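You operate a simulated robot arm through the tools that you are given. There is no shell and no other tool.

Carry out the task below with a simulated robot arm. There is one attempt and no reset: what you move stays moved.

## Task
Put things in order on the top of the timber bench. At the end: the black seating cup from the top of the timber bench stands on top of the yellow clip-on tag; the gold brass guide bush from the top of the timber bench is on the grey small tray; the grey yellow-band mandrel stands on top of the blue spacer; the silver white-band aluminium adapter stands on top of the brown scuffing block; whatever was shut is shut again. Leave all else as you found it, and nothing knocked over.

The check looks at the end state, three seconds after you hand in, the way a careful person would. Anything else that was tipped, shoved, dropped, spilled or broken makes it a failure.

## Robot
A 7-joint arm with a two-finger parallel gripper, fixed in place. Base frame: the origin is at the foot of the arm, x ahead of it, y to its left, z up; the work surface is at about z = 0. Readings come in cm, degrees, newtons and seconds.
With the tool pointing down near the work surface it reaches from about 24 to 62 cm from the base axis. Its first joint turns from -66.0 to 66.0 degrees. Payload 2.6 kg.
The tool frame sits at the grasp point between the pads (the TCP): z along the fingers, y along the line on which they close. The tips reach 3 cm beyond it. The gripper opens to 9.4 cm. The fingers are 2.8 cm wide and 1 cm thick; the gripper's body (5 by 9.6 cm) begins 5.5 cm behind the TCP.
Orientation is that of the tool frame in the base frame, as a unit quaternion [w, x, y, z]. With the fingers straight down and closing along the base's y, the tool's x points along the base's -x, its y along +y and its z along -z.

## Interface
- The arm moves only by the tool jog_arm. Its argument "commands" is a list of rows, each a list of 7 numbers: the shift along the tool's x, y, z in cm, then the turn, a rotation vector about the tool's x, y, z in degrees, then the opening, from 0 (shut) to 1 (fully open). In form: [[x, y, z, ax, ay, az, hand], ...]. A call has 1 to 20 rows; each row is the pose to reach, as a shift and turn from the pose commanded when the call began, along the tool's axes at that moment. A row lasts 0.2 s, in which the tool goes at most 5 cm and 8.6 degrees; a call with a longer step from one row to the next is refused whole, and so is a gripper value outside its range. Where a pose cannot be reached the arm comes as near as it can. A force on the tool above 40 N (or 10 N above the force at the start of the call, whichever is more), or a blocked arm, ends the call early, and 0.2 s more pass. The fingers move at their own pace (about 7.2 cm/s each) and stop on an object; they squeeze with about 37 N. The grip force told is the motor's: it shows also when the fingers shut on nothing. Time passes only in rows, and 0.2 s behind the last, so rows that repeat a pose let the fingers close. It gives the time, the measured TCP pose, the force on the tool (base axes), the opening and the grip force at its end, in the units of the frame above (readings bear some noise), with the torque about the TCP (base axes, N m) and any sound that the robot's microphone picked up.
- Cameras (640 x 400 px; columns grow to the right, rows downward): "scene" is fixed at [4.67, 42.47, 56.62]; the picture's right is [-0.81, -0.59, 0.00], its down [-0.39, 0.53, -0.75] and it looks along [0.45, -0.61, -0.66] (base axes); focal length 328 px, centre (320, 200). "wrist" rides on the gripper at [7.6, 1.4, -10.3] in the tool frame; the picture's right is [-0.18, 0.98, 0.00], its down [-0.75, -0.14, -0.64] and it looks along [-0.63, -0.12, 0.77] (tool axes); focal length 243 px, centre (320, 200). There is no depth. A picture from a camera that has moved, and an enlarged one, comes with that camera's place and axes in the base frame and with its lens. The place of the scene camera against the robot may be out by one fixed shift of up to 2.5 cm in any direction.
- camera(camera): a new picture of that camera. It takes no simulated time.
- enlarge(camera, box): a new picture of the part [left, top, right, bottom] of that camera's present view, enlarged. It takes no simulated time.
- job_done(): hands the job in; it is judged then, once.

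Places have to be worked out from the pictures, the camera data and where the tool is seen. Open the gripper and draw the arm clear of the work before you hand the job in, unless the task says otherwise.

The tools are called after "Emit:" as name(argument=value, ...) on one line, values as JSON. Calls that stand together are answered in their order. jog_arm: Moves the arm, as the interface text tells. Its arguments: {"type":"object","properties":{"commands":{"type":"array"}},"required":["commands"]} The other tools are called the same way: camera (camera) takes a picture; enlarge (camera, box) takes an enlarged picture of a part of a camera's view; job_done () hands the job in.

At the start:

```text
clock: 0.0
tool_pos: [43.3, 6.92, 25.22]
tool_rot: [-0.001, -0.001, 1.0, 0.0]
ft_force: [0.1, -0.1, -0.6]
torque: [-0.01, 0.0, 0.0]
gripper_width: 9.4
grip_force: 0.1
```

scene: 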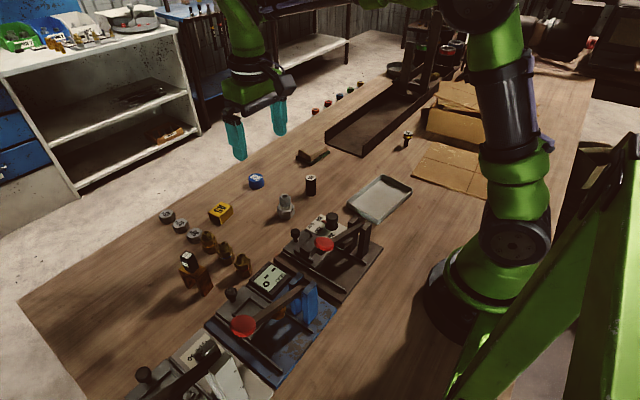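
wrist: 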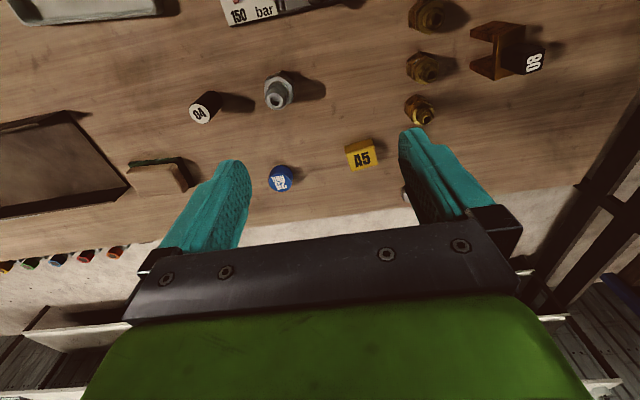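

I'll begin by looking closely at the bench from the scene camera and the wrist camera.

Emit:
enlarge(camera="scene", box=[140, 140, 300, 240])

Emit:
enlarge(camera="scene", box=[260, 120, 440, 240])

Emit:
enlarge(camera="scene", box=[120, 220, 400, 400])

Emit:
enlarge(camera="scene", box=[290, 40, 480, 160])

Emit:
enlarge(camera="wrist", box=[180, 0, 560, 220])

```text
4.00 times, centred on (220, 190) of scene
camera zoom: at [4.67, 42.47, 56.62], right [-0.81, -0.59, 0.0], down [-0.39, 0.53, -0.75], along [0.45, -0.61, -0.66], focal length 1310 px, centre (720, 240)
```

zoom: 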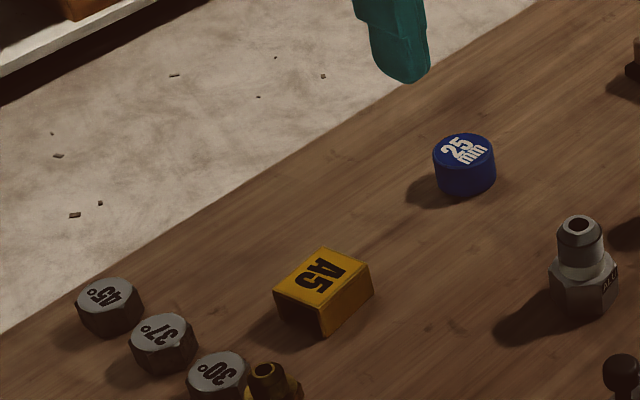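

```text
3.33 times, centred on (350, 180) of scene
camera zoom: at [4.67, 42.47, 56.62], right [-0.81, -0.59, 0.0], down [-0.39, 0.53, -0.75], along [0.45, -0.61, -0.66], focal length 1092 px, centre (220, 267)
```

zoom: 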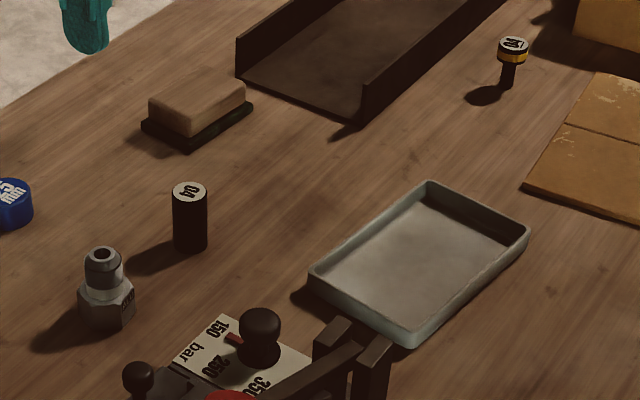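

```text
2.22 times, centred on (260, 310) of scene
camera zoom: at [4.67, 42.47, 56.62], right [-0.81, -0.59, 0.0], down [-0.39, 0.53, -0.75], along [0.45, -0.61, -0.66], focal length 728 px, centre (453, -44)
```

zoom: 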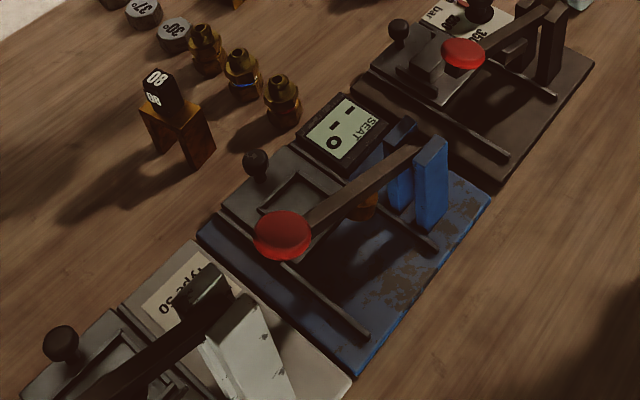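

```text
3.33 times, centred on (385, 100) of scene
camera zoom: at [4.67, 42.47, 56.62], right [-0.81, -0.59, 0.0], down [-0.39, 0.53, -0.75], along [0.45, -0.61, -0.66], focal length 1092 px, centre (103, 533)
```

zoom: 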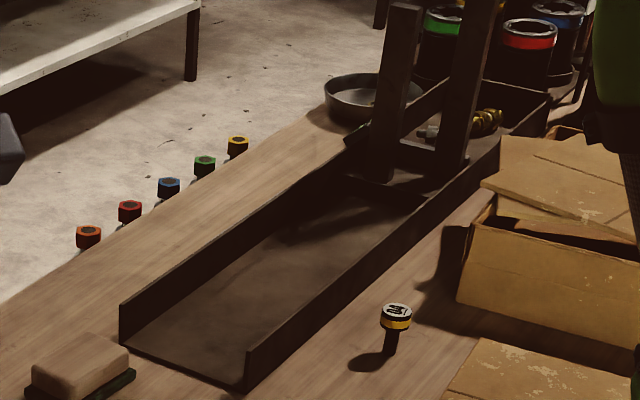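

```text
1.68 times, centred on (370, 110) of wrist
camera zoom: at [35.6, 8.33, 35.66], right [0.18, 0.98, 0.0], down [0.75, -0.14, 0.64], along [0.63, -0.12, -0.77], focal length 409 px, centre (236, 352)
```

zoom: 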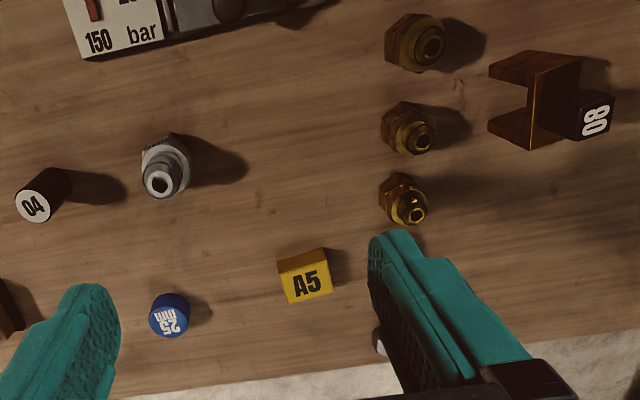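

The objects are roughly placed; now I move the wrist camera back and left to see the brass parts and the 08 block from closer.

Emit:
jog_arm(commands=[[3, 3, 0, 0, 0, 0, 1], [6, 6, 0, 0, 0, 0, 1], [9, 10, 0, 0, 0, 0, 1]])

Emit:
camera(camera="wrist")

Emit:
enlarge(camera="scene", box=[160, 230, 260, 300])

Emit:
enlarge(camera="scene", box=[0, 0, 230, 160])

Emit:
enlarge(camera="scene", box=[200, 260, 340, 350])

```text
clock: 0.8
tool_pos: [34.11, 16.91, 25.32]
tool_rot: [0.0, 0.001, 1.0, 0.001]
ft_force: [0.2, 0.5, -0.2]
torque: [0.0, 0.01, 0.01]
gripper_width: 9.37
grip_force: 0.1
```

```text
taken
camera wrist: at [26.49, 18.36, 35.63], right [0.19, 0.98, 0.0], down [0.75, -0.14, 0.64], along [0.63, -0.12, -0.77], focal length 243 px, centre (320, 200)
```

wrist: 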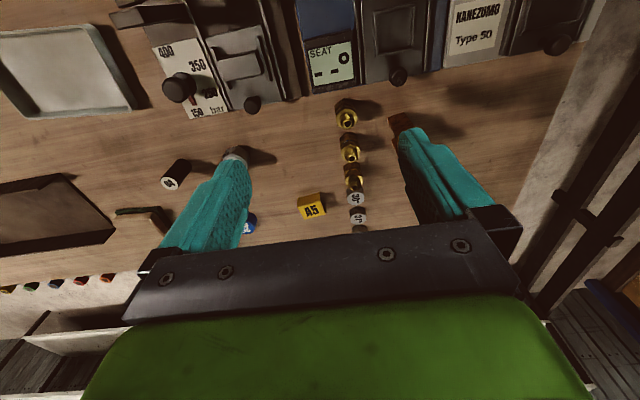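

```text
5.71 times, centred on (210, 265) of scene
camera zoom: at [4.68, 42.46, 56.62], right [-0.81, -0.59, 0.0], down [-0.39, 0.53, -0.75], along [0.45, -0.61, -0.66], focal length 1872 px, centre (949, -171)
```

zoom: 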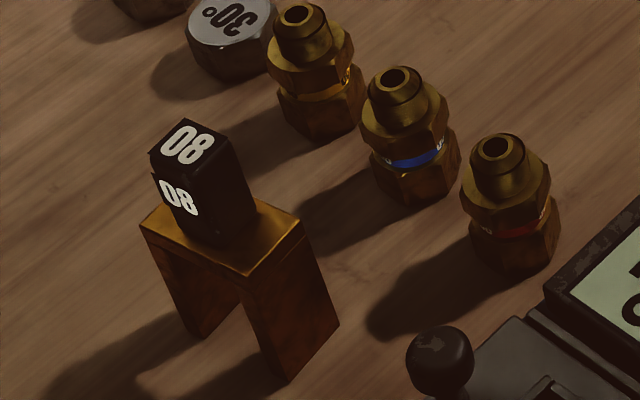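

```text
2.50 times, centred on (115, 80) of scene
camera zoom: at [4.68, 42.46, 56.62], right [-0.81, -0.59, 0.0], down [-0.39, 0.53, -0.75], along [0.45, -0.61, -0.66], focal length 819 px, centre (832, 500)
```

zoom: 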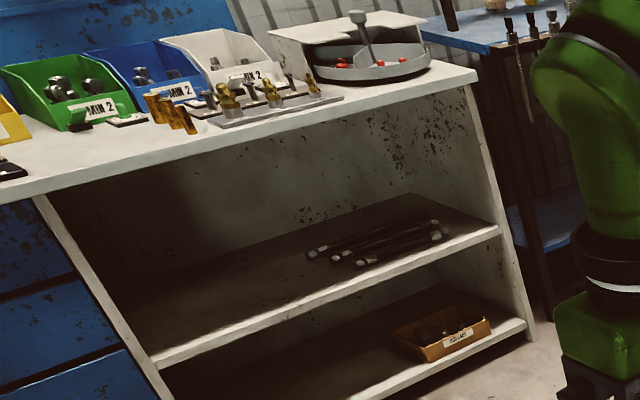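

```text
4.44 times, centred on (270, 305) of scene
camera zoom: at [4.68, 42.46, 56.62], right [-0.81, -0.59, 0.0], down [-0.39, 0.53, -0.75], along [0.45, -0.61, -0.66], focal length 1456 px, centre (542, -267)
```

zoom: 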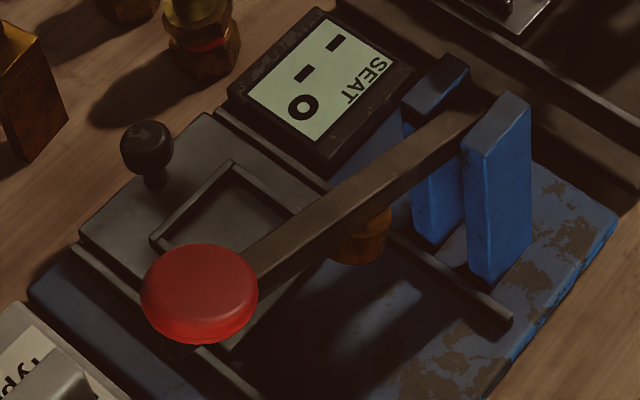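

Let me look closer at the other candidates: the rear of the bench, and each press up close.

Emit:
enlarge(camera="scene", box=[380, 30, 480, 95])

Emit:
enlarge(camera="scene", box=[275, 160, 335, 230])

Emit:
enlarge(camera="scene", box=[270, 200, 390, 300])

Emit:
enlarge(camera="scene", box=[110, 320, 270, 400])

Emit:
enlarge(camera="wrist", box=[140, 0, 380, 120])

Emit:
enlarge(camera="wrist", box=[300, 0, 600, 130])

Emit:
enlarge(camera="scene", box=[385, 120, 425, 160])

Emit:
enlarge(camera="scene", box=[400, 60, 540, 210])

```text
6.15 times, centred on (430, 62) of scene
camera zoom: at [4.68, 42.46, 56.62], right [-0.81, -0.59, 0.0], down [-0.39, 0.53, -0.75], along [0.45, -0.61, -0.66], focal length 2016 px, centre (-357, 1046)
```

zoom: 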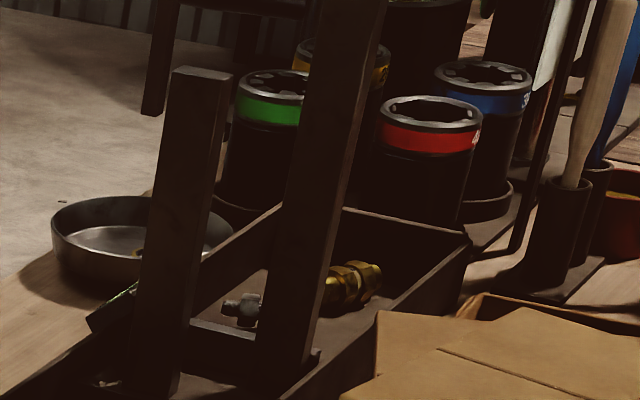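

```text
5.71 times, centred on (305, 195) of scene
camera zoom: at [4.68, 42.46, 56.62], right [-0.81, -0.59, 0.0], down [-0.39, 0.53, -0.75], along [0.45, -0.61, -0.66], focal length 1872 px, centre (406, 229)
```

zoom: 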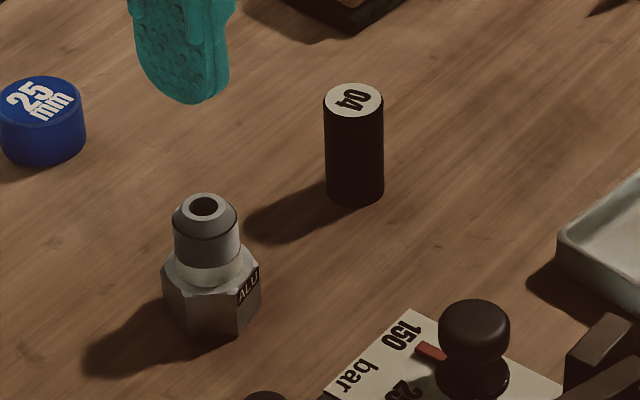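

```text
4.00 times, centred on (330, 250) of scene
camera zoom: at [4.68, 42.46, 56.62], right [-0.81, -0.59, 0.0], down [-0.39, 0.53, -0.75], along [0.45, -0.61, -0.66], focal length 1310 px, centre (280, 0)
```

zoom: 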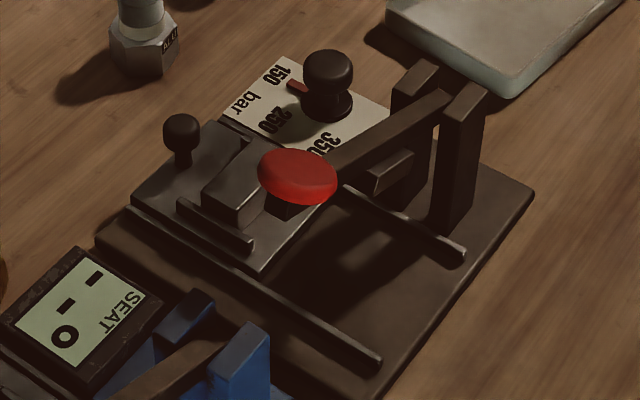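

```text
4.00 times, centred on (190, 360) of scene
camera zoom: at [4.68, 42.46, 56.62], right [-0.81, -0.59, 0.0], down [-0.39, 0.53, -0.75], along [0.45, -0.61, -0.66], focal length 1310 px, centre (840, -440)
```

zoom: 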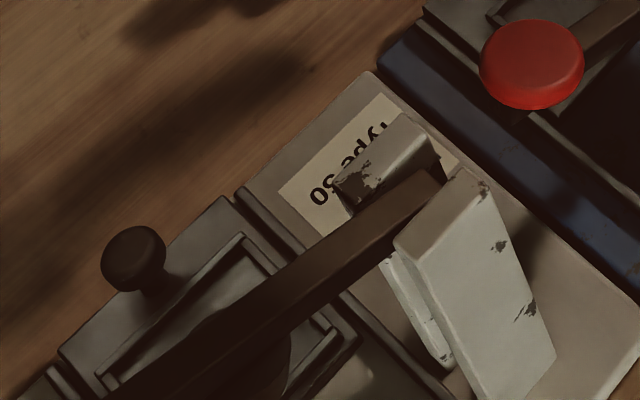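

```text
2.67 times, centred on (260, 60) of wrist
camera zoom: at [26.49, 18.36, 35.63], right [0.19, 0.98, 0.0], down [0.75, -0.14, 0.64], along [0.63, -0.12, -0.77], focal length 647 px, centre (480, 573)
```

zoom: 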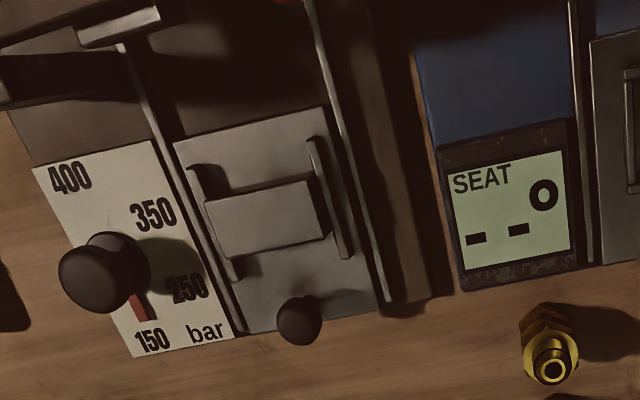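

```text
2.13 times, centred on (450, 65) of wrist
camera zoom: at [26.49, 18.36, 35.63], right [0.19, 0.98, 0.0], down [0.75, -0.14, 0.64], along [0.63, -0.12, -0.77], focal length 518 px, centre (43, 488)
```

zoom: 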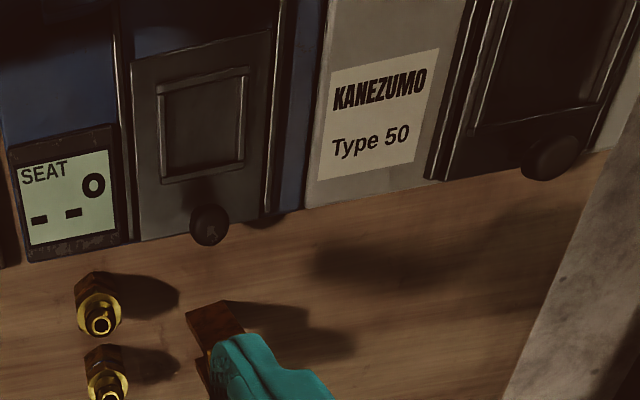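

```text
10.00 times, centred on (405, 140) of scene
camera zoom: at [4.68, 42.46, 56.62], right [-0.81, -0.59, 0.0], down [-0.39, 0.53, -0.75], along [0.45, -0.61, -0.66], focal length 3276 px, centre (-530, 800)
```

zoom: 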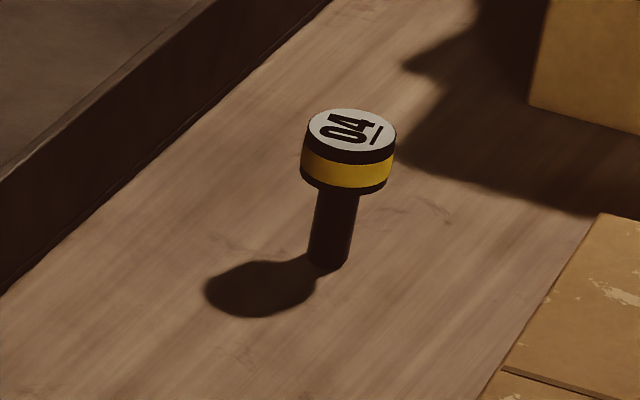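

```text
2.67 times, centred on (470, 135) of scene
camera zoom: at [4.68, 42.46, 56.62], right [-0.81, -0.59, 0.0], down [-0.39, 0.53, -0.75], along [0.45, -0.61, -0.66], focal length 874 px, centre (-80, 373)
```

zoom: 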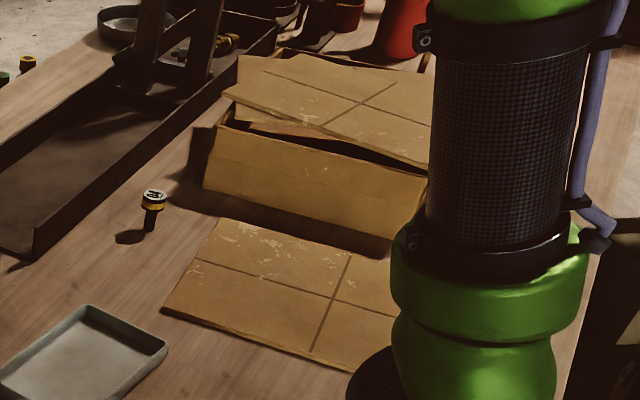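

The gold item under the blue press's lever needs a closer look, so I tilt the tool so that the wrist camera looks steeper down at the presses.

Emit:
jog_arm(commands=[[0, 3, 0, 0, 8, 0, 1], [0, 6, 0, 0, 16, 0, 1], [0, 9, 0, 0, 24, 0, 1], [0, 9, 0, 0, 24, 0, 1]])

Emit:
camera(camera="wrist")

Emit:
enlarge(camera="wrist", box=[100, 0, 420, 200])

```text
clock: 1.8
tool_pos: [34.3, 25.93, 25.36]
tool_rot: [-0.209, 0.001, 0.978, 0.0]
ft_force: [0.0, 0.5, 0.4]
torque: [-0.01, 0.03, -0.01]
gripper_width: 9.38
grip_force: 0.0
```

```text
taken
camera wrist: at [31.51, 27.41, 37.96], right [0.17, 0.98, -0.08], down [0.95, -0.14, 0.28], along [0.26, -0.12, -0.96], focal length 243 px, centre (320, 200)
```

wrist: 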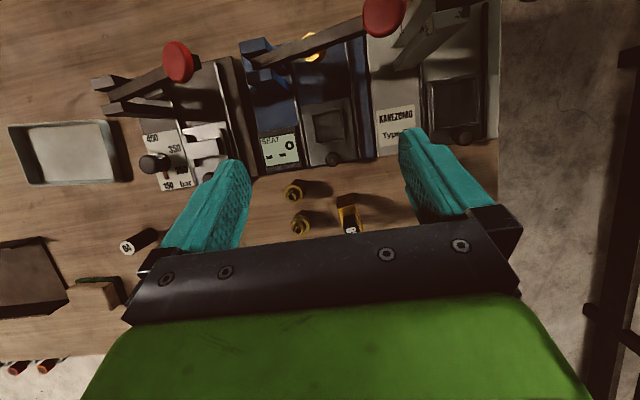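

```text
2.00 times, centred on (260, 100) of wrist
camera zoom: at [31.51, 27.41, 37.96], right [0.17, 0.98, -0.08], down [0.95, -0.14, 0.28], along [0.26, -0.12, -0.96], focal length 485 px, centre (440, 400)
```

zoom: 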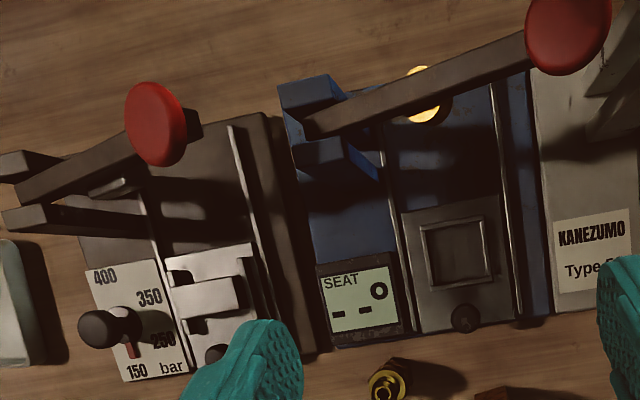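

Emit:
enlarge(camera="wrist", box=[230, 0, 390, 100])

Emit:
enlarge(camera="scene", box=[255, 290, 315, 335])

Emit:
enlarge(camera="wrist", box=[80, 20, 260, 200])

Emit:
enlarge(camera="wrist", box=[350, 0, 510, 160])

```text
4.00 times, centred on (310, 50) of wrist
camera zoom: at [31.51, 27.41, 37.96], right [0.17, 0.98, -0.08], down [0.95, -0.14, 0.28], along [0.26, -0.12, -0.96], focal length 970 px, centre (360, 800)
```

zoom: 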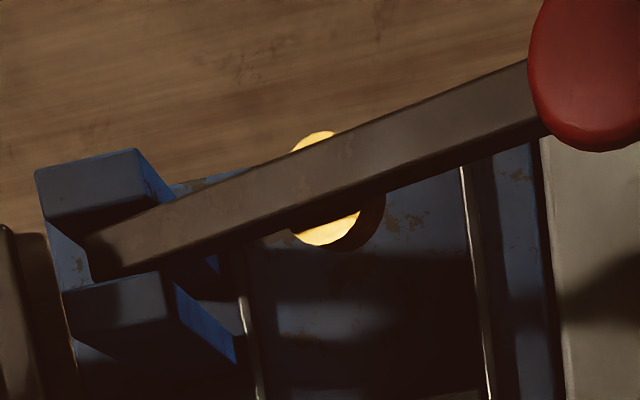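

```text
8.89 times, centred on (285, 312) of scene
camera zoom: at [4.67, 42.47, 56.62], right [-0.81, -0.59, 0.0], down [-0.39, 0.53, -0.75], along [0.45, -0.61, -0.66], focal length 2912 px, centre (631, -800)
```

zoom: 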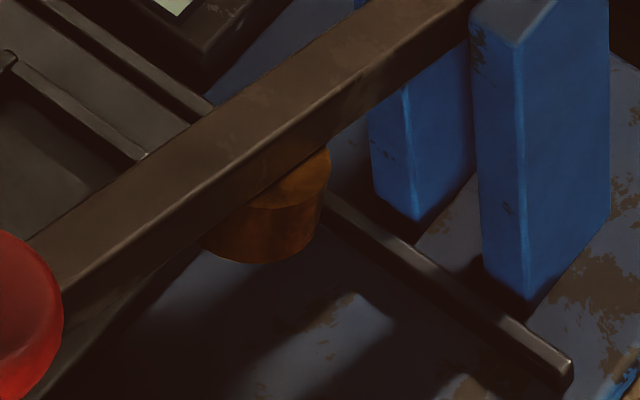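

```text
2.22 times, centred on (170, 110) of wrist
camera zoom: at [31.51, 27.41, 37.96], right [0.17, 0.98, -0.08], down [0.95, -0.14, 0.28], along [0.26, -0.12, -0.96], focal length 539 px, centre (653, 400)
```

zoom: 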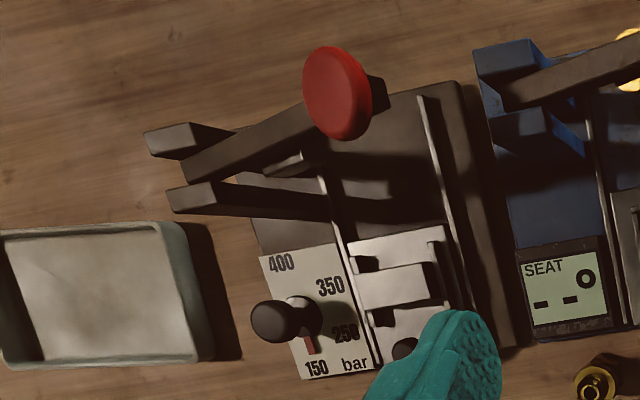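

```text
2.50 times, centred on (430, 80) of wrist
camera zoom: at [31.51, 27.41, 37.96], right [0.17, 0.98, -0.08], down [0.95, -0.14, 0.28], along [0.26, -0.12, -0.96], focal length 606 px, centre (45, 500)
```

zoom: 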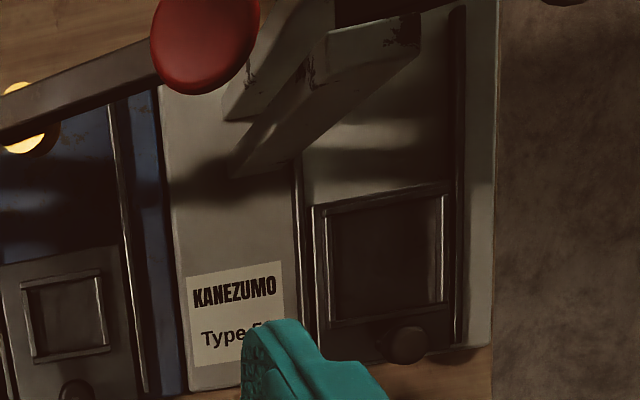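

The gold disc triangulates to z≈13 (it hangs on the lever, so it is part of the press). I'll scan the right-hand part of the bench for further parts.

Emit:
jog_arm(commands=[[0, -5, 0, 0, 0, 0, 1], [0, -10, 0, 0, 0, 0, 1], [0, -15, 0, 0, 0, 0, 1], [0, -20, 0, 0, 0, 0, 1], [0, -25, 0, 0, 0, 0, 1], [0, -30, 0, 0, 0, 0, 1], [0, -35, 0, 0, 0, 0, 1], [0, -40, 0, 0, 0, 0, 1]])

Emit:
camera(camera="wrist")

Emit:
camera(camera="scene")

```text
clock: 3.6
tool_pos: [34.1, -14.18, 25.26]
tool_rot: [-0.208, -0.001, 0.978, 0.0]
ft_force: [-0.4, 0.2, 0.7]
torque: [-0.01, 0.0, 0.0]
gripper_width: 9.38
grip_force: 0.0
```

```text
taken
camera wrist: at [31.25, -12.71, 37.89], right [0.17, 0.98, -0.07], down [0.95, -0.14, 0.28], along [0.26, -0.12, -0.96], focal length 243 px, centre (320, 200)
```

wrist: 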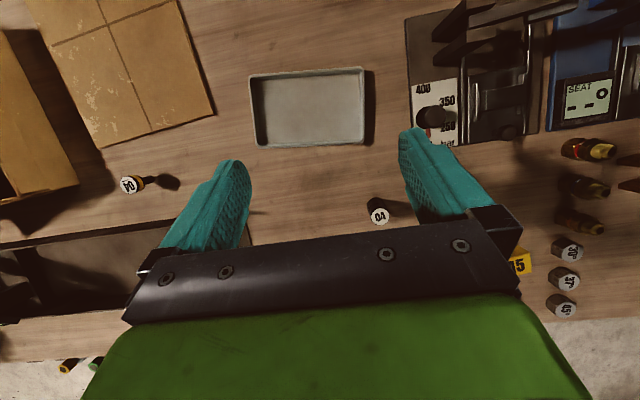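

```text
taken
```

scene: 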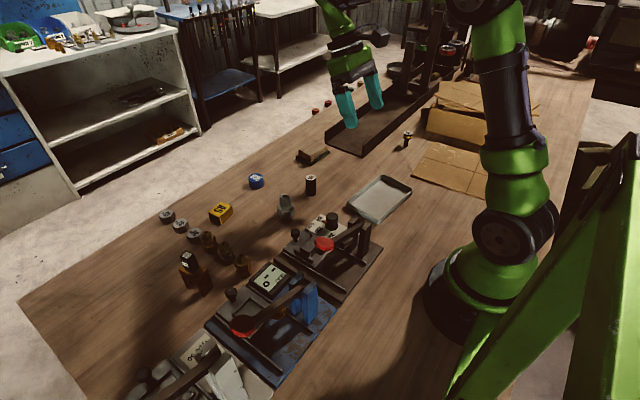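

Emit:
enlarge(camera="wrist", box=[540, 120, 640, 250])

Emit:
enlarge(camera="wrist", box=[0, 0, 260, 240])

Emit:
enlarge(camera="scene", box=[175, 215, 275, 300])

Emit:
enlarge(camera="scene", box=[100, 300, 300, 400])

```text
3.08 times, centred on (590, 185) of wrist
camera zoom: at [31.25, -12.71, 37.89], right [0.17, 0.98, -0.07], down [0.95, -0.14, 0.28], along [0.26, -0.12, -0.96], focal length 746 px, centre (-511, 246)
```

zoom: 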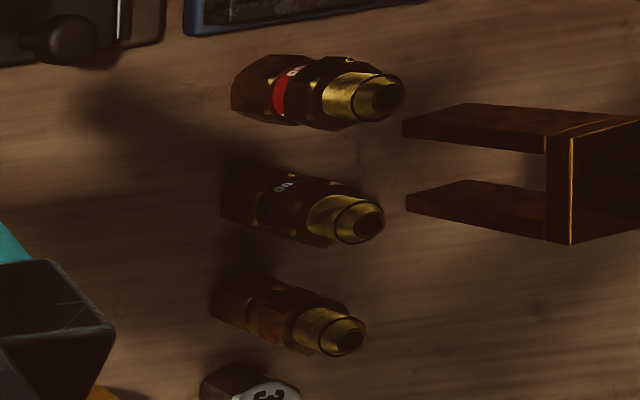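

```text
1.67 times, centred on (130, 120) of wrist
camera zoom: at [31.25, -12.71, 37.89], right [0.17, 0.98, -0.07], down [0.95, -0.14, 0.28], along [0.26, -0.12, -0.96], focal length 404 px, centre (637, 333)
```

zoom: 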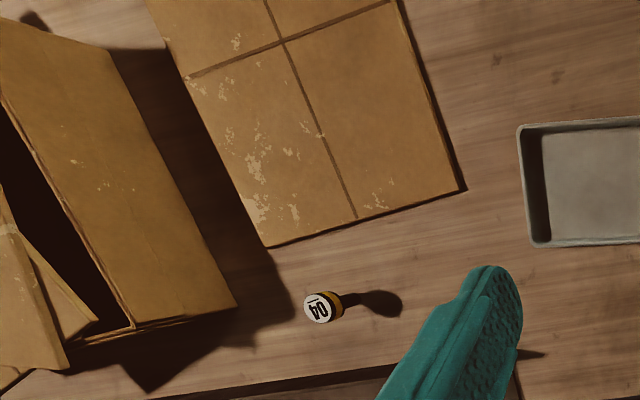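

```text
4.71 times, centred on (225, 258) of scene
camera zoom: at [4.67, 42.47, 56.62], right [-0.81, -0.59, 0.0], down [-0.39, 0.53, -0.75], along [0.45, -0.61, -0.66], focal length 1542 px, centre (767, -71)
```

zoom: 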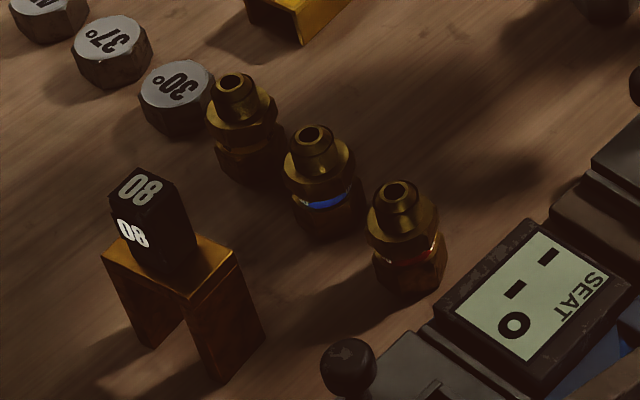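

```text
3.20 times, centred on (200, 350) of scene
camera zoom: at [4.67, 42.47, 56.62], right [-0.81, -0.59, 0.0], down [-0.39, 0.53, -0.75], along [0.45, -0.61, -0.66], focal length 1048 px, centre (704, -280)
```

zoom: 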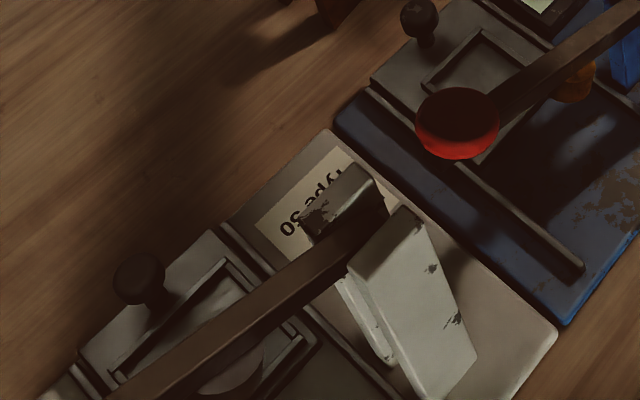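

Nothing new on the right besides the mandrel, tray and cardboard. I'll check the left end of the bench, beside the third press and around the bracket.

Emit:
jog_arm(commands=[[0, 5, 0, 0, 0, 0, 1], [0, 10, 0, 0, 0, 0, 1], [0, 15, 0, 0, 0, 0, 1], [0, 20, 0, 0, 0, 0, 1], [0, 25, 0, 0, 0, 0, 1], [0, 30, 0, 0, 0, 0, 1], [0, 35, 0, 0, 0, 0, 1], [0, 40, 0, 0, 0, 0, 1], [0, 45, 0, 0, 0, 0, 1], [0, 50, 0, 0, 0, 0, 1]])

Emit:
camera(camera="wrist")

Emit:
enlarge(camera="wrist", box=[200, 0, 420, 220])

```text
clock: 5.8
tool_pos: [34.37, 35.66, 25.46]
tool_rot: [-0.208, 0.001, 0.978, 0.0]
ft_force: [-1.0, 0.3, 0.6]
torque: [0.01, 0.01, 0.01]
gripper_width: 9.39
grip_force: 0.1
```

```text
taken
camera wrist: at [31.56, 37.1, 37.98], right [0.17, 0.98, -0.08], down [0.95, -0.14, 0.28], along [0.26, -0.12, -0.96], focal length 243 px, centre (320, 200)
```

wrist: 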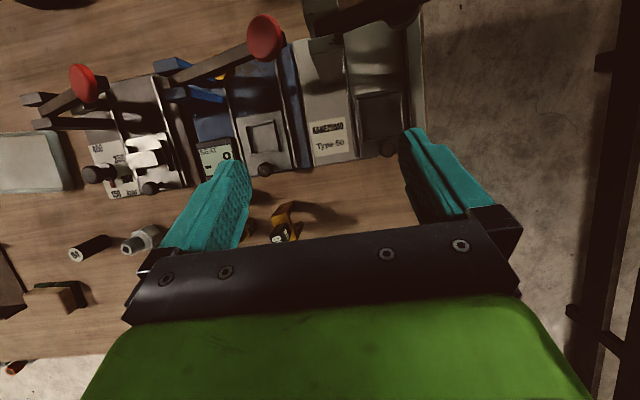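

```text
1.82 times, centred on (310, 110) of wrist
camera zoom: at [31.56, 37.1, 37.98], right [0.17, 0.98, -0.08], down [0.95, -0.14, 0.28], along [0.26, -0.12, -0.96], focal length 441 px, centre (338, 364)
```

zoom: 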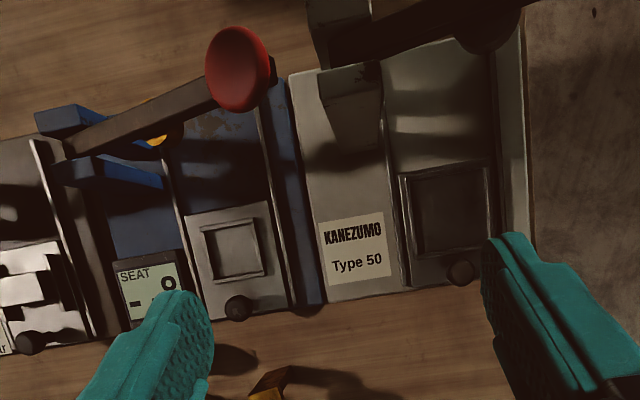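

The bench's left end has nothing else. I'll level the tool and go for a close look at the brass parts and the bracket with 08.

Emit:
jog_arm(commands=[[0, -4, 0, 0, -8, 0, 1], [0, -8, 0, 0, -16, 0, 1], [0, -12, 0, 0, -24, 0, 1], [0, -14, 0, 0, -24, 0, 1]])

Emit:
jog_arm(commands=[[0, 0, 4, 0, 0, 0, 1], [0, 0, 6, 0, 0, 0, 1]])

Emit:
camera(camera="wrist")

Emit:
enlarge(camera="wrist", box=[220, 40, 420, 180])

```text
clock: 6.8
tool_pos: [34.26, 21.65, 25.49]
tool_rot: [0.002, 0.0, 1.0, 0.0]
ft_force: [1.0, -0.4, 0.6]
torque: [0.01, 0.02, 0.02]
gripper_width: 9.37
grip_force: 0.0
```

```text
clock: 7.4
tool_pos: [34.17, 21.68, 19.24]
tool_rot: [0.0, 0.001, 1.0, 0.001]
ft_force: [-0.2, -0.2, -0.3]
torque: [0.0, -0.01, 0.0]
gripper_width: 9.4
grip_force: 0.1
```

```text
taken
camera wrist: at [26.49, 23.23, 29.54], right [0.18, 0.98, 0.0], down [0.75, -0.14, 0.64], along [0.63, -0.12, -0.77], focal length 243 px, centre (320, 200)
```

wrist: 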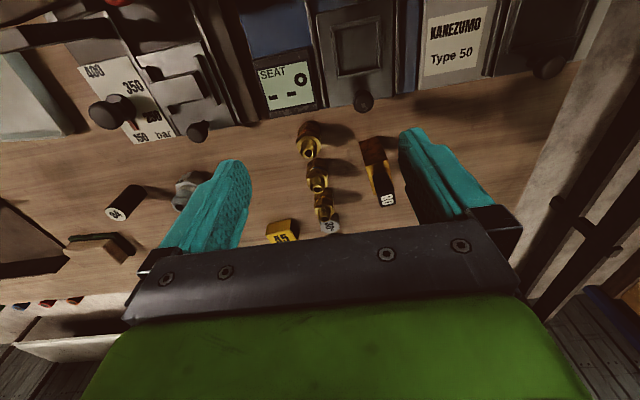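

```text
2.86 times, centred on (320, 110) of wrist
camera zoom: at [26.49, 23.23, 29.54], right [0.18, 0.98, 0.0], down [0.75, -0.14, 0.64], along [0.63, -0.12, -0.77], focal length 693 px, centre (320, 457)
```

zoom: 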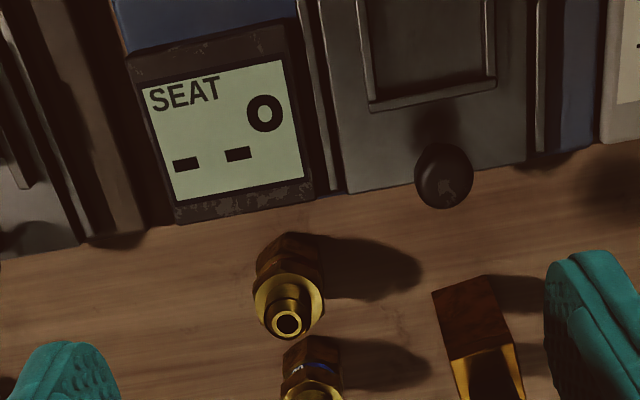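

To read the bands on the brass parts from the side, I turn the tool 90° so that the wrist camera looks toward +y, with the tool over the free spot near (46, 8).

Emit:
jog_arm(commands=[[-1.2, -1.4, 0, 0, 0, -8.2, 1], [-2.4, -2.8, 0, 0, 0, -16.4, 1], [-3.6, -4.2, 0, 0, 0, -24.6, 1], [-4.8, -5.6, 0, 0, 0, -32.8, 1], [-6, -7, 0, 0, 0, -41, 1], [-7.2, -8.4, 0, 0, 0, -49.2, 1], [-8.4, -9.8, 0, 0, 0, -57.4, 1], [-9.6, -11.2, 0, 0, 0, -65.6, 1], [-10.8, -12.6, 0, 0, 0, -73.8, 1], [-12, -14, 0, 0, 0, -82, 1], [-12, -14, 2, 0, 0, -90, 1], [-12, -14, 4, 0, 0, -90, 1]])

Emit:
camera(camera="wrist")

Emit:
enlarge(camera="wrist", box=[180, 0, 460, 175])

```text
clock: 10.0
tool_pos: [46.3, 7.92, 15.33]
tool_rot: [0.001, 0.707, -0.707, 0.0]
ft_force: [-0.6, -0.1, 0.0]
torque: [-0.01, 0.0, -0.01]
gripper_width: 9.39
grip_force: 0.0
```

```text
taken
camera wrist: at [44.81, 0.34, 25.73], right [-0.98, 0.18, 0.0], down [0.14, 0.75, 0.64], along [0.12, 0.63, -0.77], focal length 243 px, centre (320, 200)
```

wrist: 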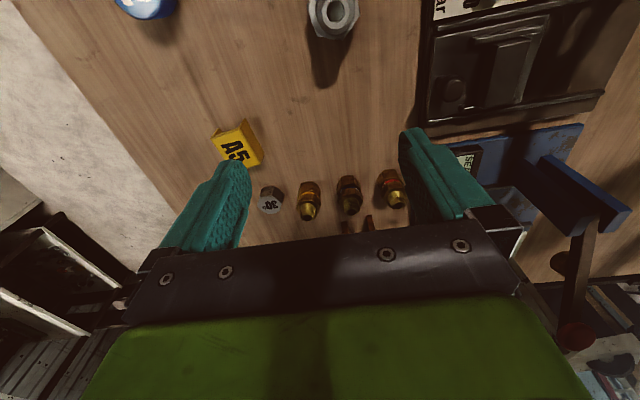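

```text
2.29 times, centred on (320, 88) of wrist
camera zoom: at [44.81, 0.34, 25.73], right [-0.98, 0.18, 0.0], down [0.14, 0.75, 0.64], along [0.12, 0.63, -0.77], focal length 555 px, centre (320, 457)
```

zoom: 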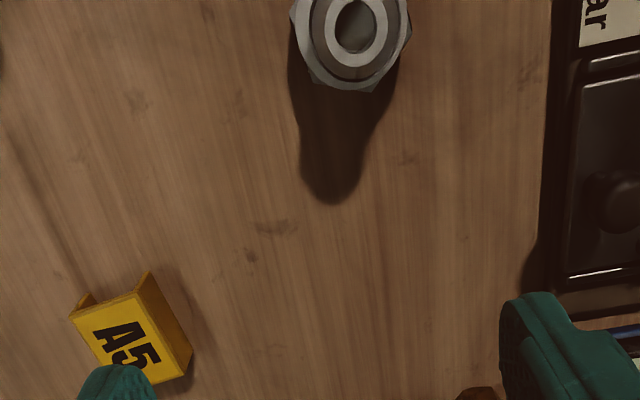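

Emit:
enlarge(camera="wrist", box=[240, 160, 420, 240])

Emit:
enlarge(camera="wrist", box=[440, 110, 640, 380])

```text
3.56 times, centred on (330, 200) of wrist
camera zoom: at [44.81, 0.34, 25.73], right [-0.98, 0.18, 0.0], down [0.14, 0.75, 0.64], along [0.12, 0.63, -0.77], focal length 863 px, centre (284, 200)
```

zoom: 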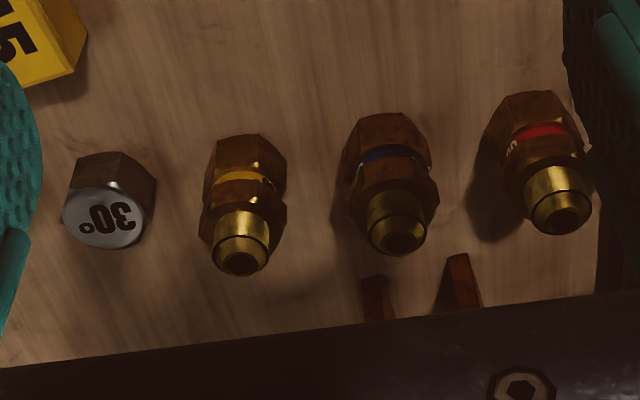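

```text
1.48 times, centred on (540, 245) of wrist
camera zoom: at [44.81, 0.34, 25.73], right [-0.98, 0.18, 0.0], down [0.14, 0.75, 0.64], along [0.12, 0.63, -0.77], focal length 359 px, centre (-6, 133)
```

zoom: 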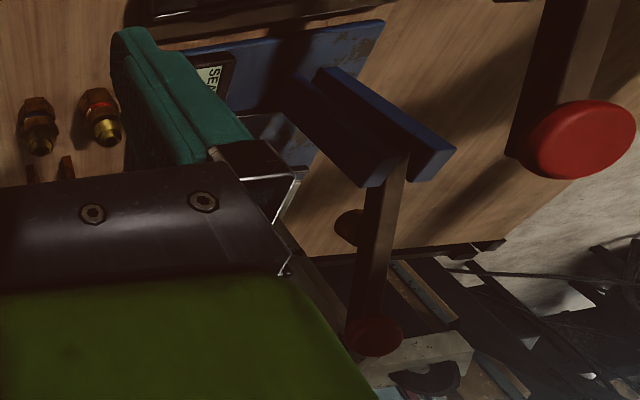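

The three brass adapters carry yellow, blue and red bands. I'll shift along +y (tool −x) to view the bracket and the 08 piece from close by.

Emit:
jog_arm(commands=[[-3, 0, -2, 0, 0, 0, 1], [-6, 0, -3, 0, 0, 0, 1], [-9, 0, -3, 0, 0, 0, 1]])

Emit:
camera(camera="wrist")

Emit:
enlarge(camera="wrist", box=[240, 100, 420, 240])

```text
clock: 10.8
tool_pos: [46.25, 16.86, 18.41]
tool_rot: [0.0, -0.707, 0.707, 0.0]
ft_force: [-0.2, -0.2, 0.2]
torque: [0.0, 0.03, -0.01]
gripper_width: 9.38
grip_force: 0.0
```

```text
taken
camera wrist: at [44.78, 9.31, 28.73], right [-0.98, 0.18, 0.0], down [0.14, 0.75, 0.64], along [0.12, 0.63, -0.77], focal length 243 px, centre (320, 200)
```

wrist: 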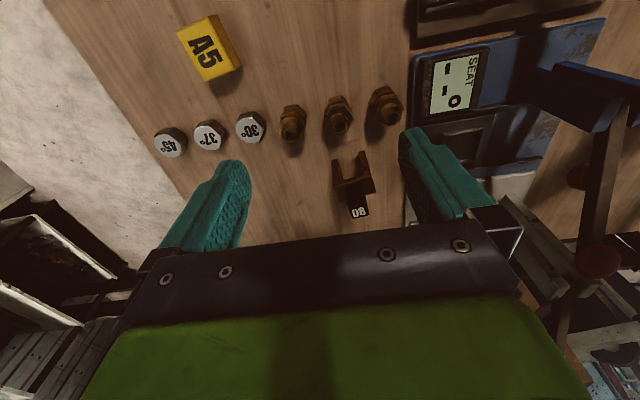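

```text
2.86 times, centred on (330, 170) of wrist
camera zoom: at [44.78, 9.31, 28.73], right [-0.98, 0.18, 0.0], down [0.14, 0.75, 0.64], along [0.12, 0.63, -0.77], focal length 693 px, centre (291, 286)
```

zoom: 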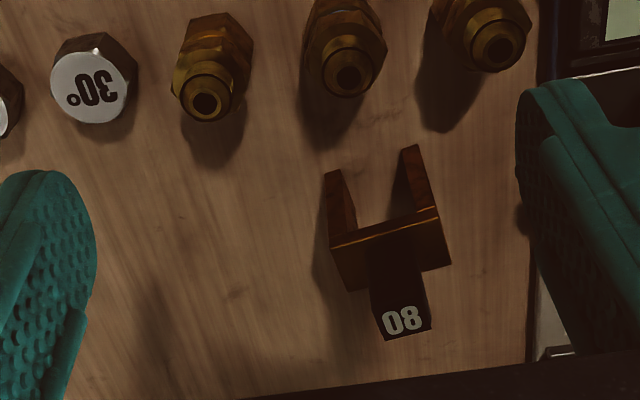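

I'll check the side cart's items for look-alikes, which tells me what the named kinds look like.

Emit:
enlarge(camera="scene", box=[45, 20, 125, 60])

Emit:
enlarge(camera="scene", box=[0, 0, 60, 60])

Emit:
enlarge(camera="scene", box=[100, 0, 170, 40])

Emit:
enlarge(camera="scene", box=[140, 70, 200, 150])

Emit:
enlarge(camera="scene", box=[400, 40, 470, 90])

Emit:
enlarge(camera="scene", box=[300, 70, 380, 120])

```text
8.00 times, centred on (85, 40) of scene
camera zoom: at [4.67, 42.46, 56.62], right [-0.81, -0.59, 0.0], down [-0.39, 0.53, -0.75], along [0.45, -0.61, -0.66], focal length 2621 px, centre (2200, 1480)
```

zoom: 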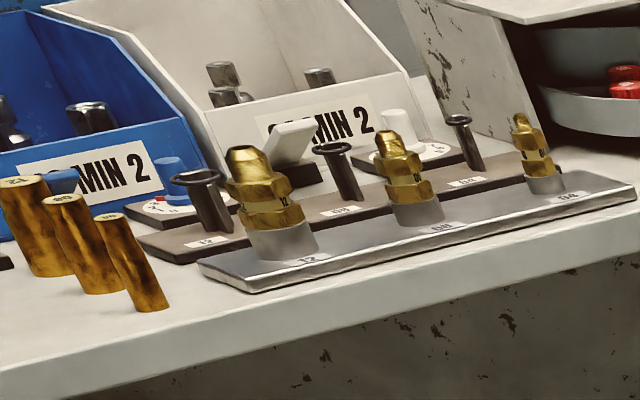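

```text
6.67 times, centred on (30, 30) of scene
camera zoom: at [4.67, 42.46, 56.62], right [-0.81, -0.59, 0.0], down [-0.39, 0.53, -0.75], along [0.45, -0.61, -0.66], focal length 2184 px, centre (2253, 1333)
```

zoom: 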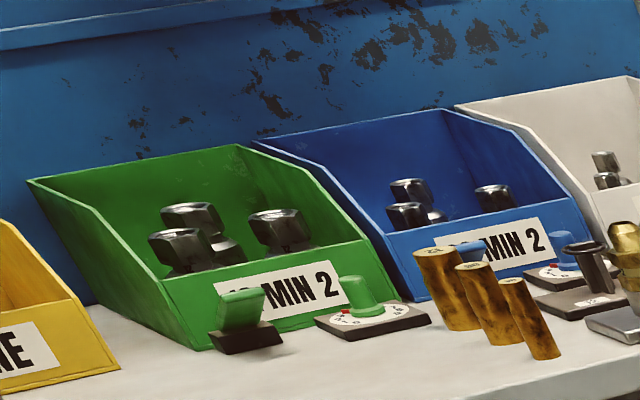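

```text
9.14 times, centred on (135, 20) of scene
camera zoom: at [4.67, 42.46, 56.62], right [-0.81, -0.59, 0.0], down [-0.39, 0.53, -0.75], along [0.45, -0.61, -0.66], focal length 2996 px, centre (2011, 1846)
```

zoom: 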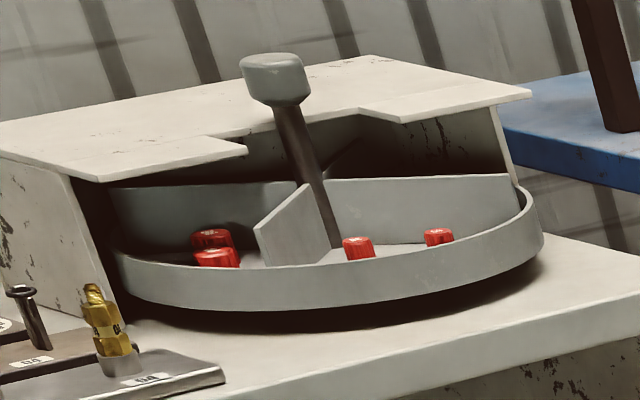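

```text
5.00 times, centred on (170, 110) of scene
camera zoom: at [4.67, 42.46, 56.62], right [-0.81, -0.59, 0.0], down [-0.39, 0.53, -0.75], along [0.45, -0.61, -0.66], focal length 1638 px, centre (1070, 650)
```

zoom: 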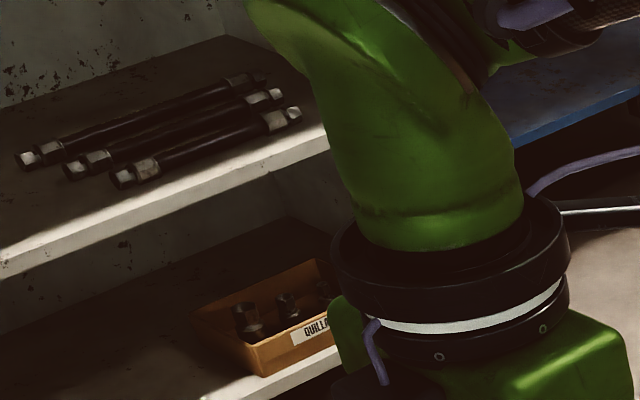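

```text
8.00 times, centred on (435, 65) of scene
camera zoom: at [4.67, 42.46, 56.62], right [-0.81, -0.59, 0.0], down [-0.39, 0.53, -0.75], along [0.45, -0.61, -0.66], focal length 2621 px, centre (-600, 1280)
```

zoom: 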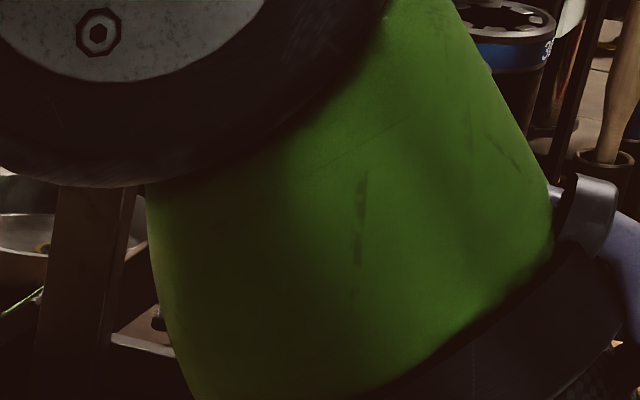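

```text
8.00 times, centred on (340, 95) of scene
camera zoom: at [4.67, 42.46, 56.62], right [-0.81, -0.59, 0.0], down [-0.39, 0.53, -0.75], along [0.45, -0.61, -0.66], focal length 2621 px, centre (160, 1040)
```

zoom: 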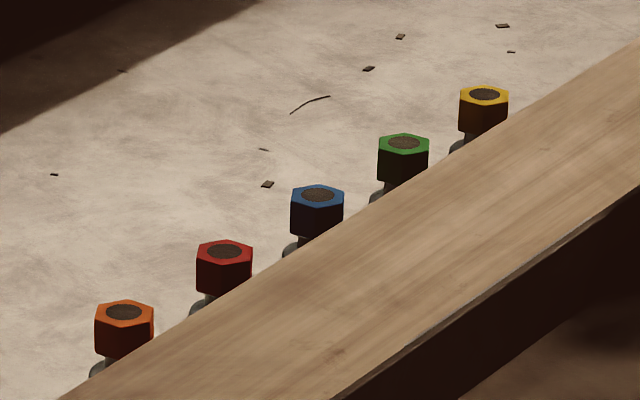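

The cart shows look-alikes (brass cylinders, flanged dark pieces, brass adapters), so the bench's brass bush may be covered by something. I'll return to the normal yaw and look down closely at the press slides.

Emit:
jog_arm(commands=[[-0.3, 0.7, -0.5, 0, 0, 8.2, 1], [-0.6, 1.4, -1, 0, 0, 16.4, 1], [-0.9, 2.1, -1.5, 0, 0, 24.6, 1], [-1.2, 2.8, -2, 0, 0, 32.8, 1], [-1.5, 3.5, -2, 0, 0, 41, 1], [-1.8, 4.2, -2, 0, 0, 49.2, 1], [-2.1, 4.9, -2, 0, 0, 57.4, 1], [-2.4, 5.6, -2, 0, 0, 65.6, 1], [-2.7, 6.3, -2, 0, 0, 73.8, 1], [-3, 7, -2, 0, 0, 82, 1], [-3.1, 7.25, -2, 0, 0, 90, 1]])

Emit:
jog_arm(commands=[[0, 0, 0, 0, 8, 0, 1], [0, 0, 0, 0, 16, 0, 1], [0, 0, 0, 0, 24, 0, 1], [0, 0, 0, 0, 30, 0, 1]])

Emit:
camera(camera="wrist")

Emit:
enlarge(camera="wrist", box=[230, 0, 430, 150])

Emit:
enlarge(camera="wrist", box=[60, 0, 260, 150])

Emit:
enlarge(camera="wrist", box=[400, 0, 600, 150])

```text
clock: 13.2
tool_pos: [38.96, 20.02, 20.3]
tool_rot: [0.001, 0.002, 1.0, 0.0]
ft_force: [-0.6, -0.4, -1.1]
torque: [-0.04, 0.0, -0.03]
gripper_width: 9.41
grip_force: 0.1
```

```text
clock: 14.2
tool_pos: [39.03, 20.04, 20.39]
tool_rot: [-0.259, 0.0, 0.966, -0.001]
ft_force: [-0.1, -0.2, 0.5]
torque: [0.05, -0.01, -0.04]
gripper_width: 9.39
grip_force: 0.1
```

```text
taken
camera wrist: at [37.48, 21.44, 33.1], right [0.16, 0.98, -0.09], down [0.97, -0.14, 0.18], along [0.16, -0.12, -0.98], focal length 243 px, centre (320, 200)
```

wrist: 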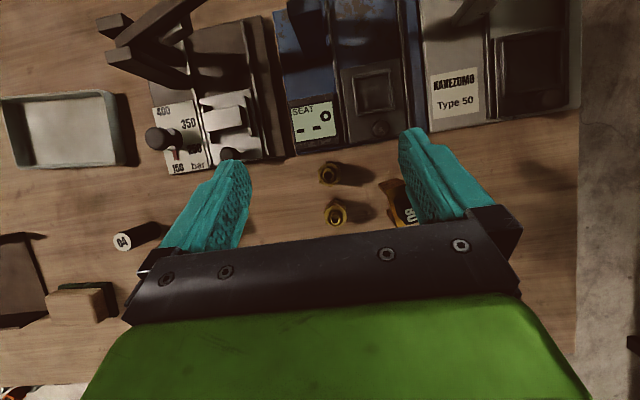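

```text
2.67 times, centred on (330, 75) of wrist
camera zoom: at [37.48, 21.44, 33.1], right [0.16, 0.98, -0.09], down [0.97, -0.14, 0.18], along [0.16, -0.12, -0.98], focal length 647 px, centre (293, 533)
```

zoom: 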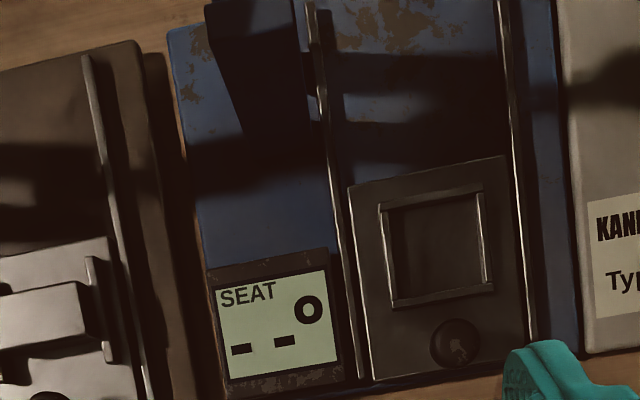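

```text
2.67 times, centred on (160, 75) of wrist
camera zoom: at [37.48, 21.44, 33.1], right [0.16, 0.98, -0.09], down [0.97, -0.14, 0.18], along [0.16, -0.12, -0.98], focal length 647 px, centre (747, 533)
```

zoom: 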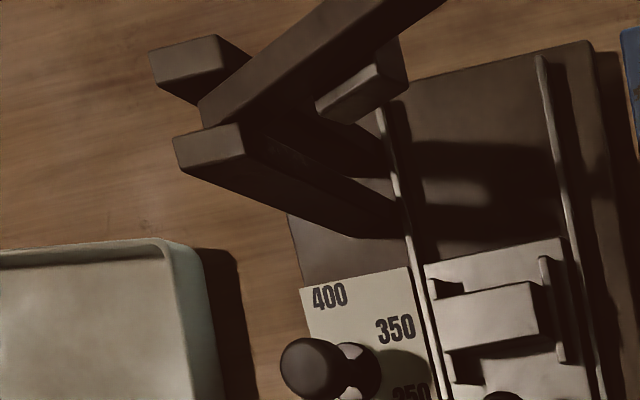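

```text
2.67 times, centred on (500, 75) of wrist
camera zoom: at [37.48, 21.44, 33.1], right [0.16, 0.98, -0.09], down [0.97, -0.14, 0.18], along [0.16, -0.12, -0.98], focal length 647 px, centre (-160, 533)
```

zoom: 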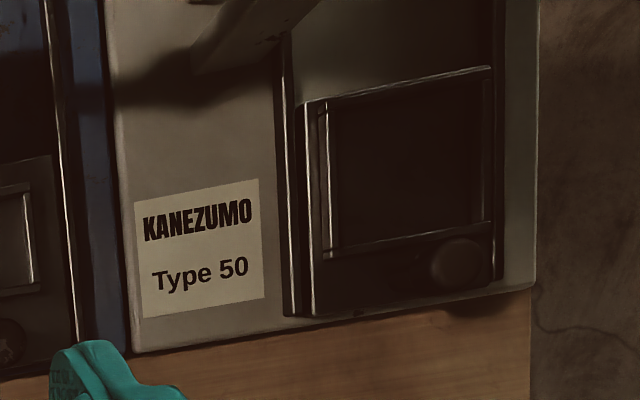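

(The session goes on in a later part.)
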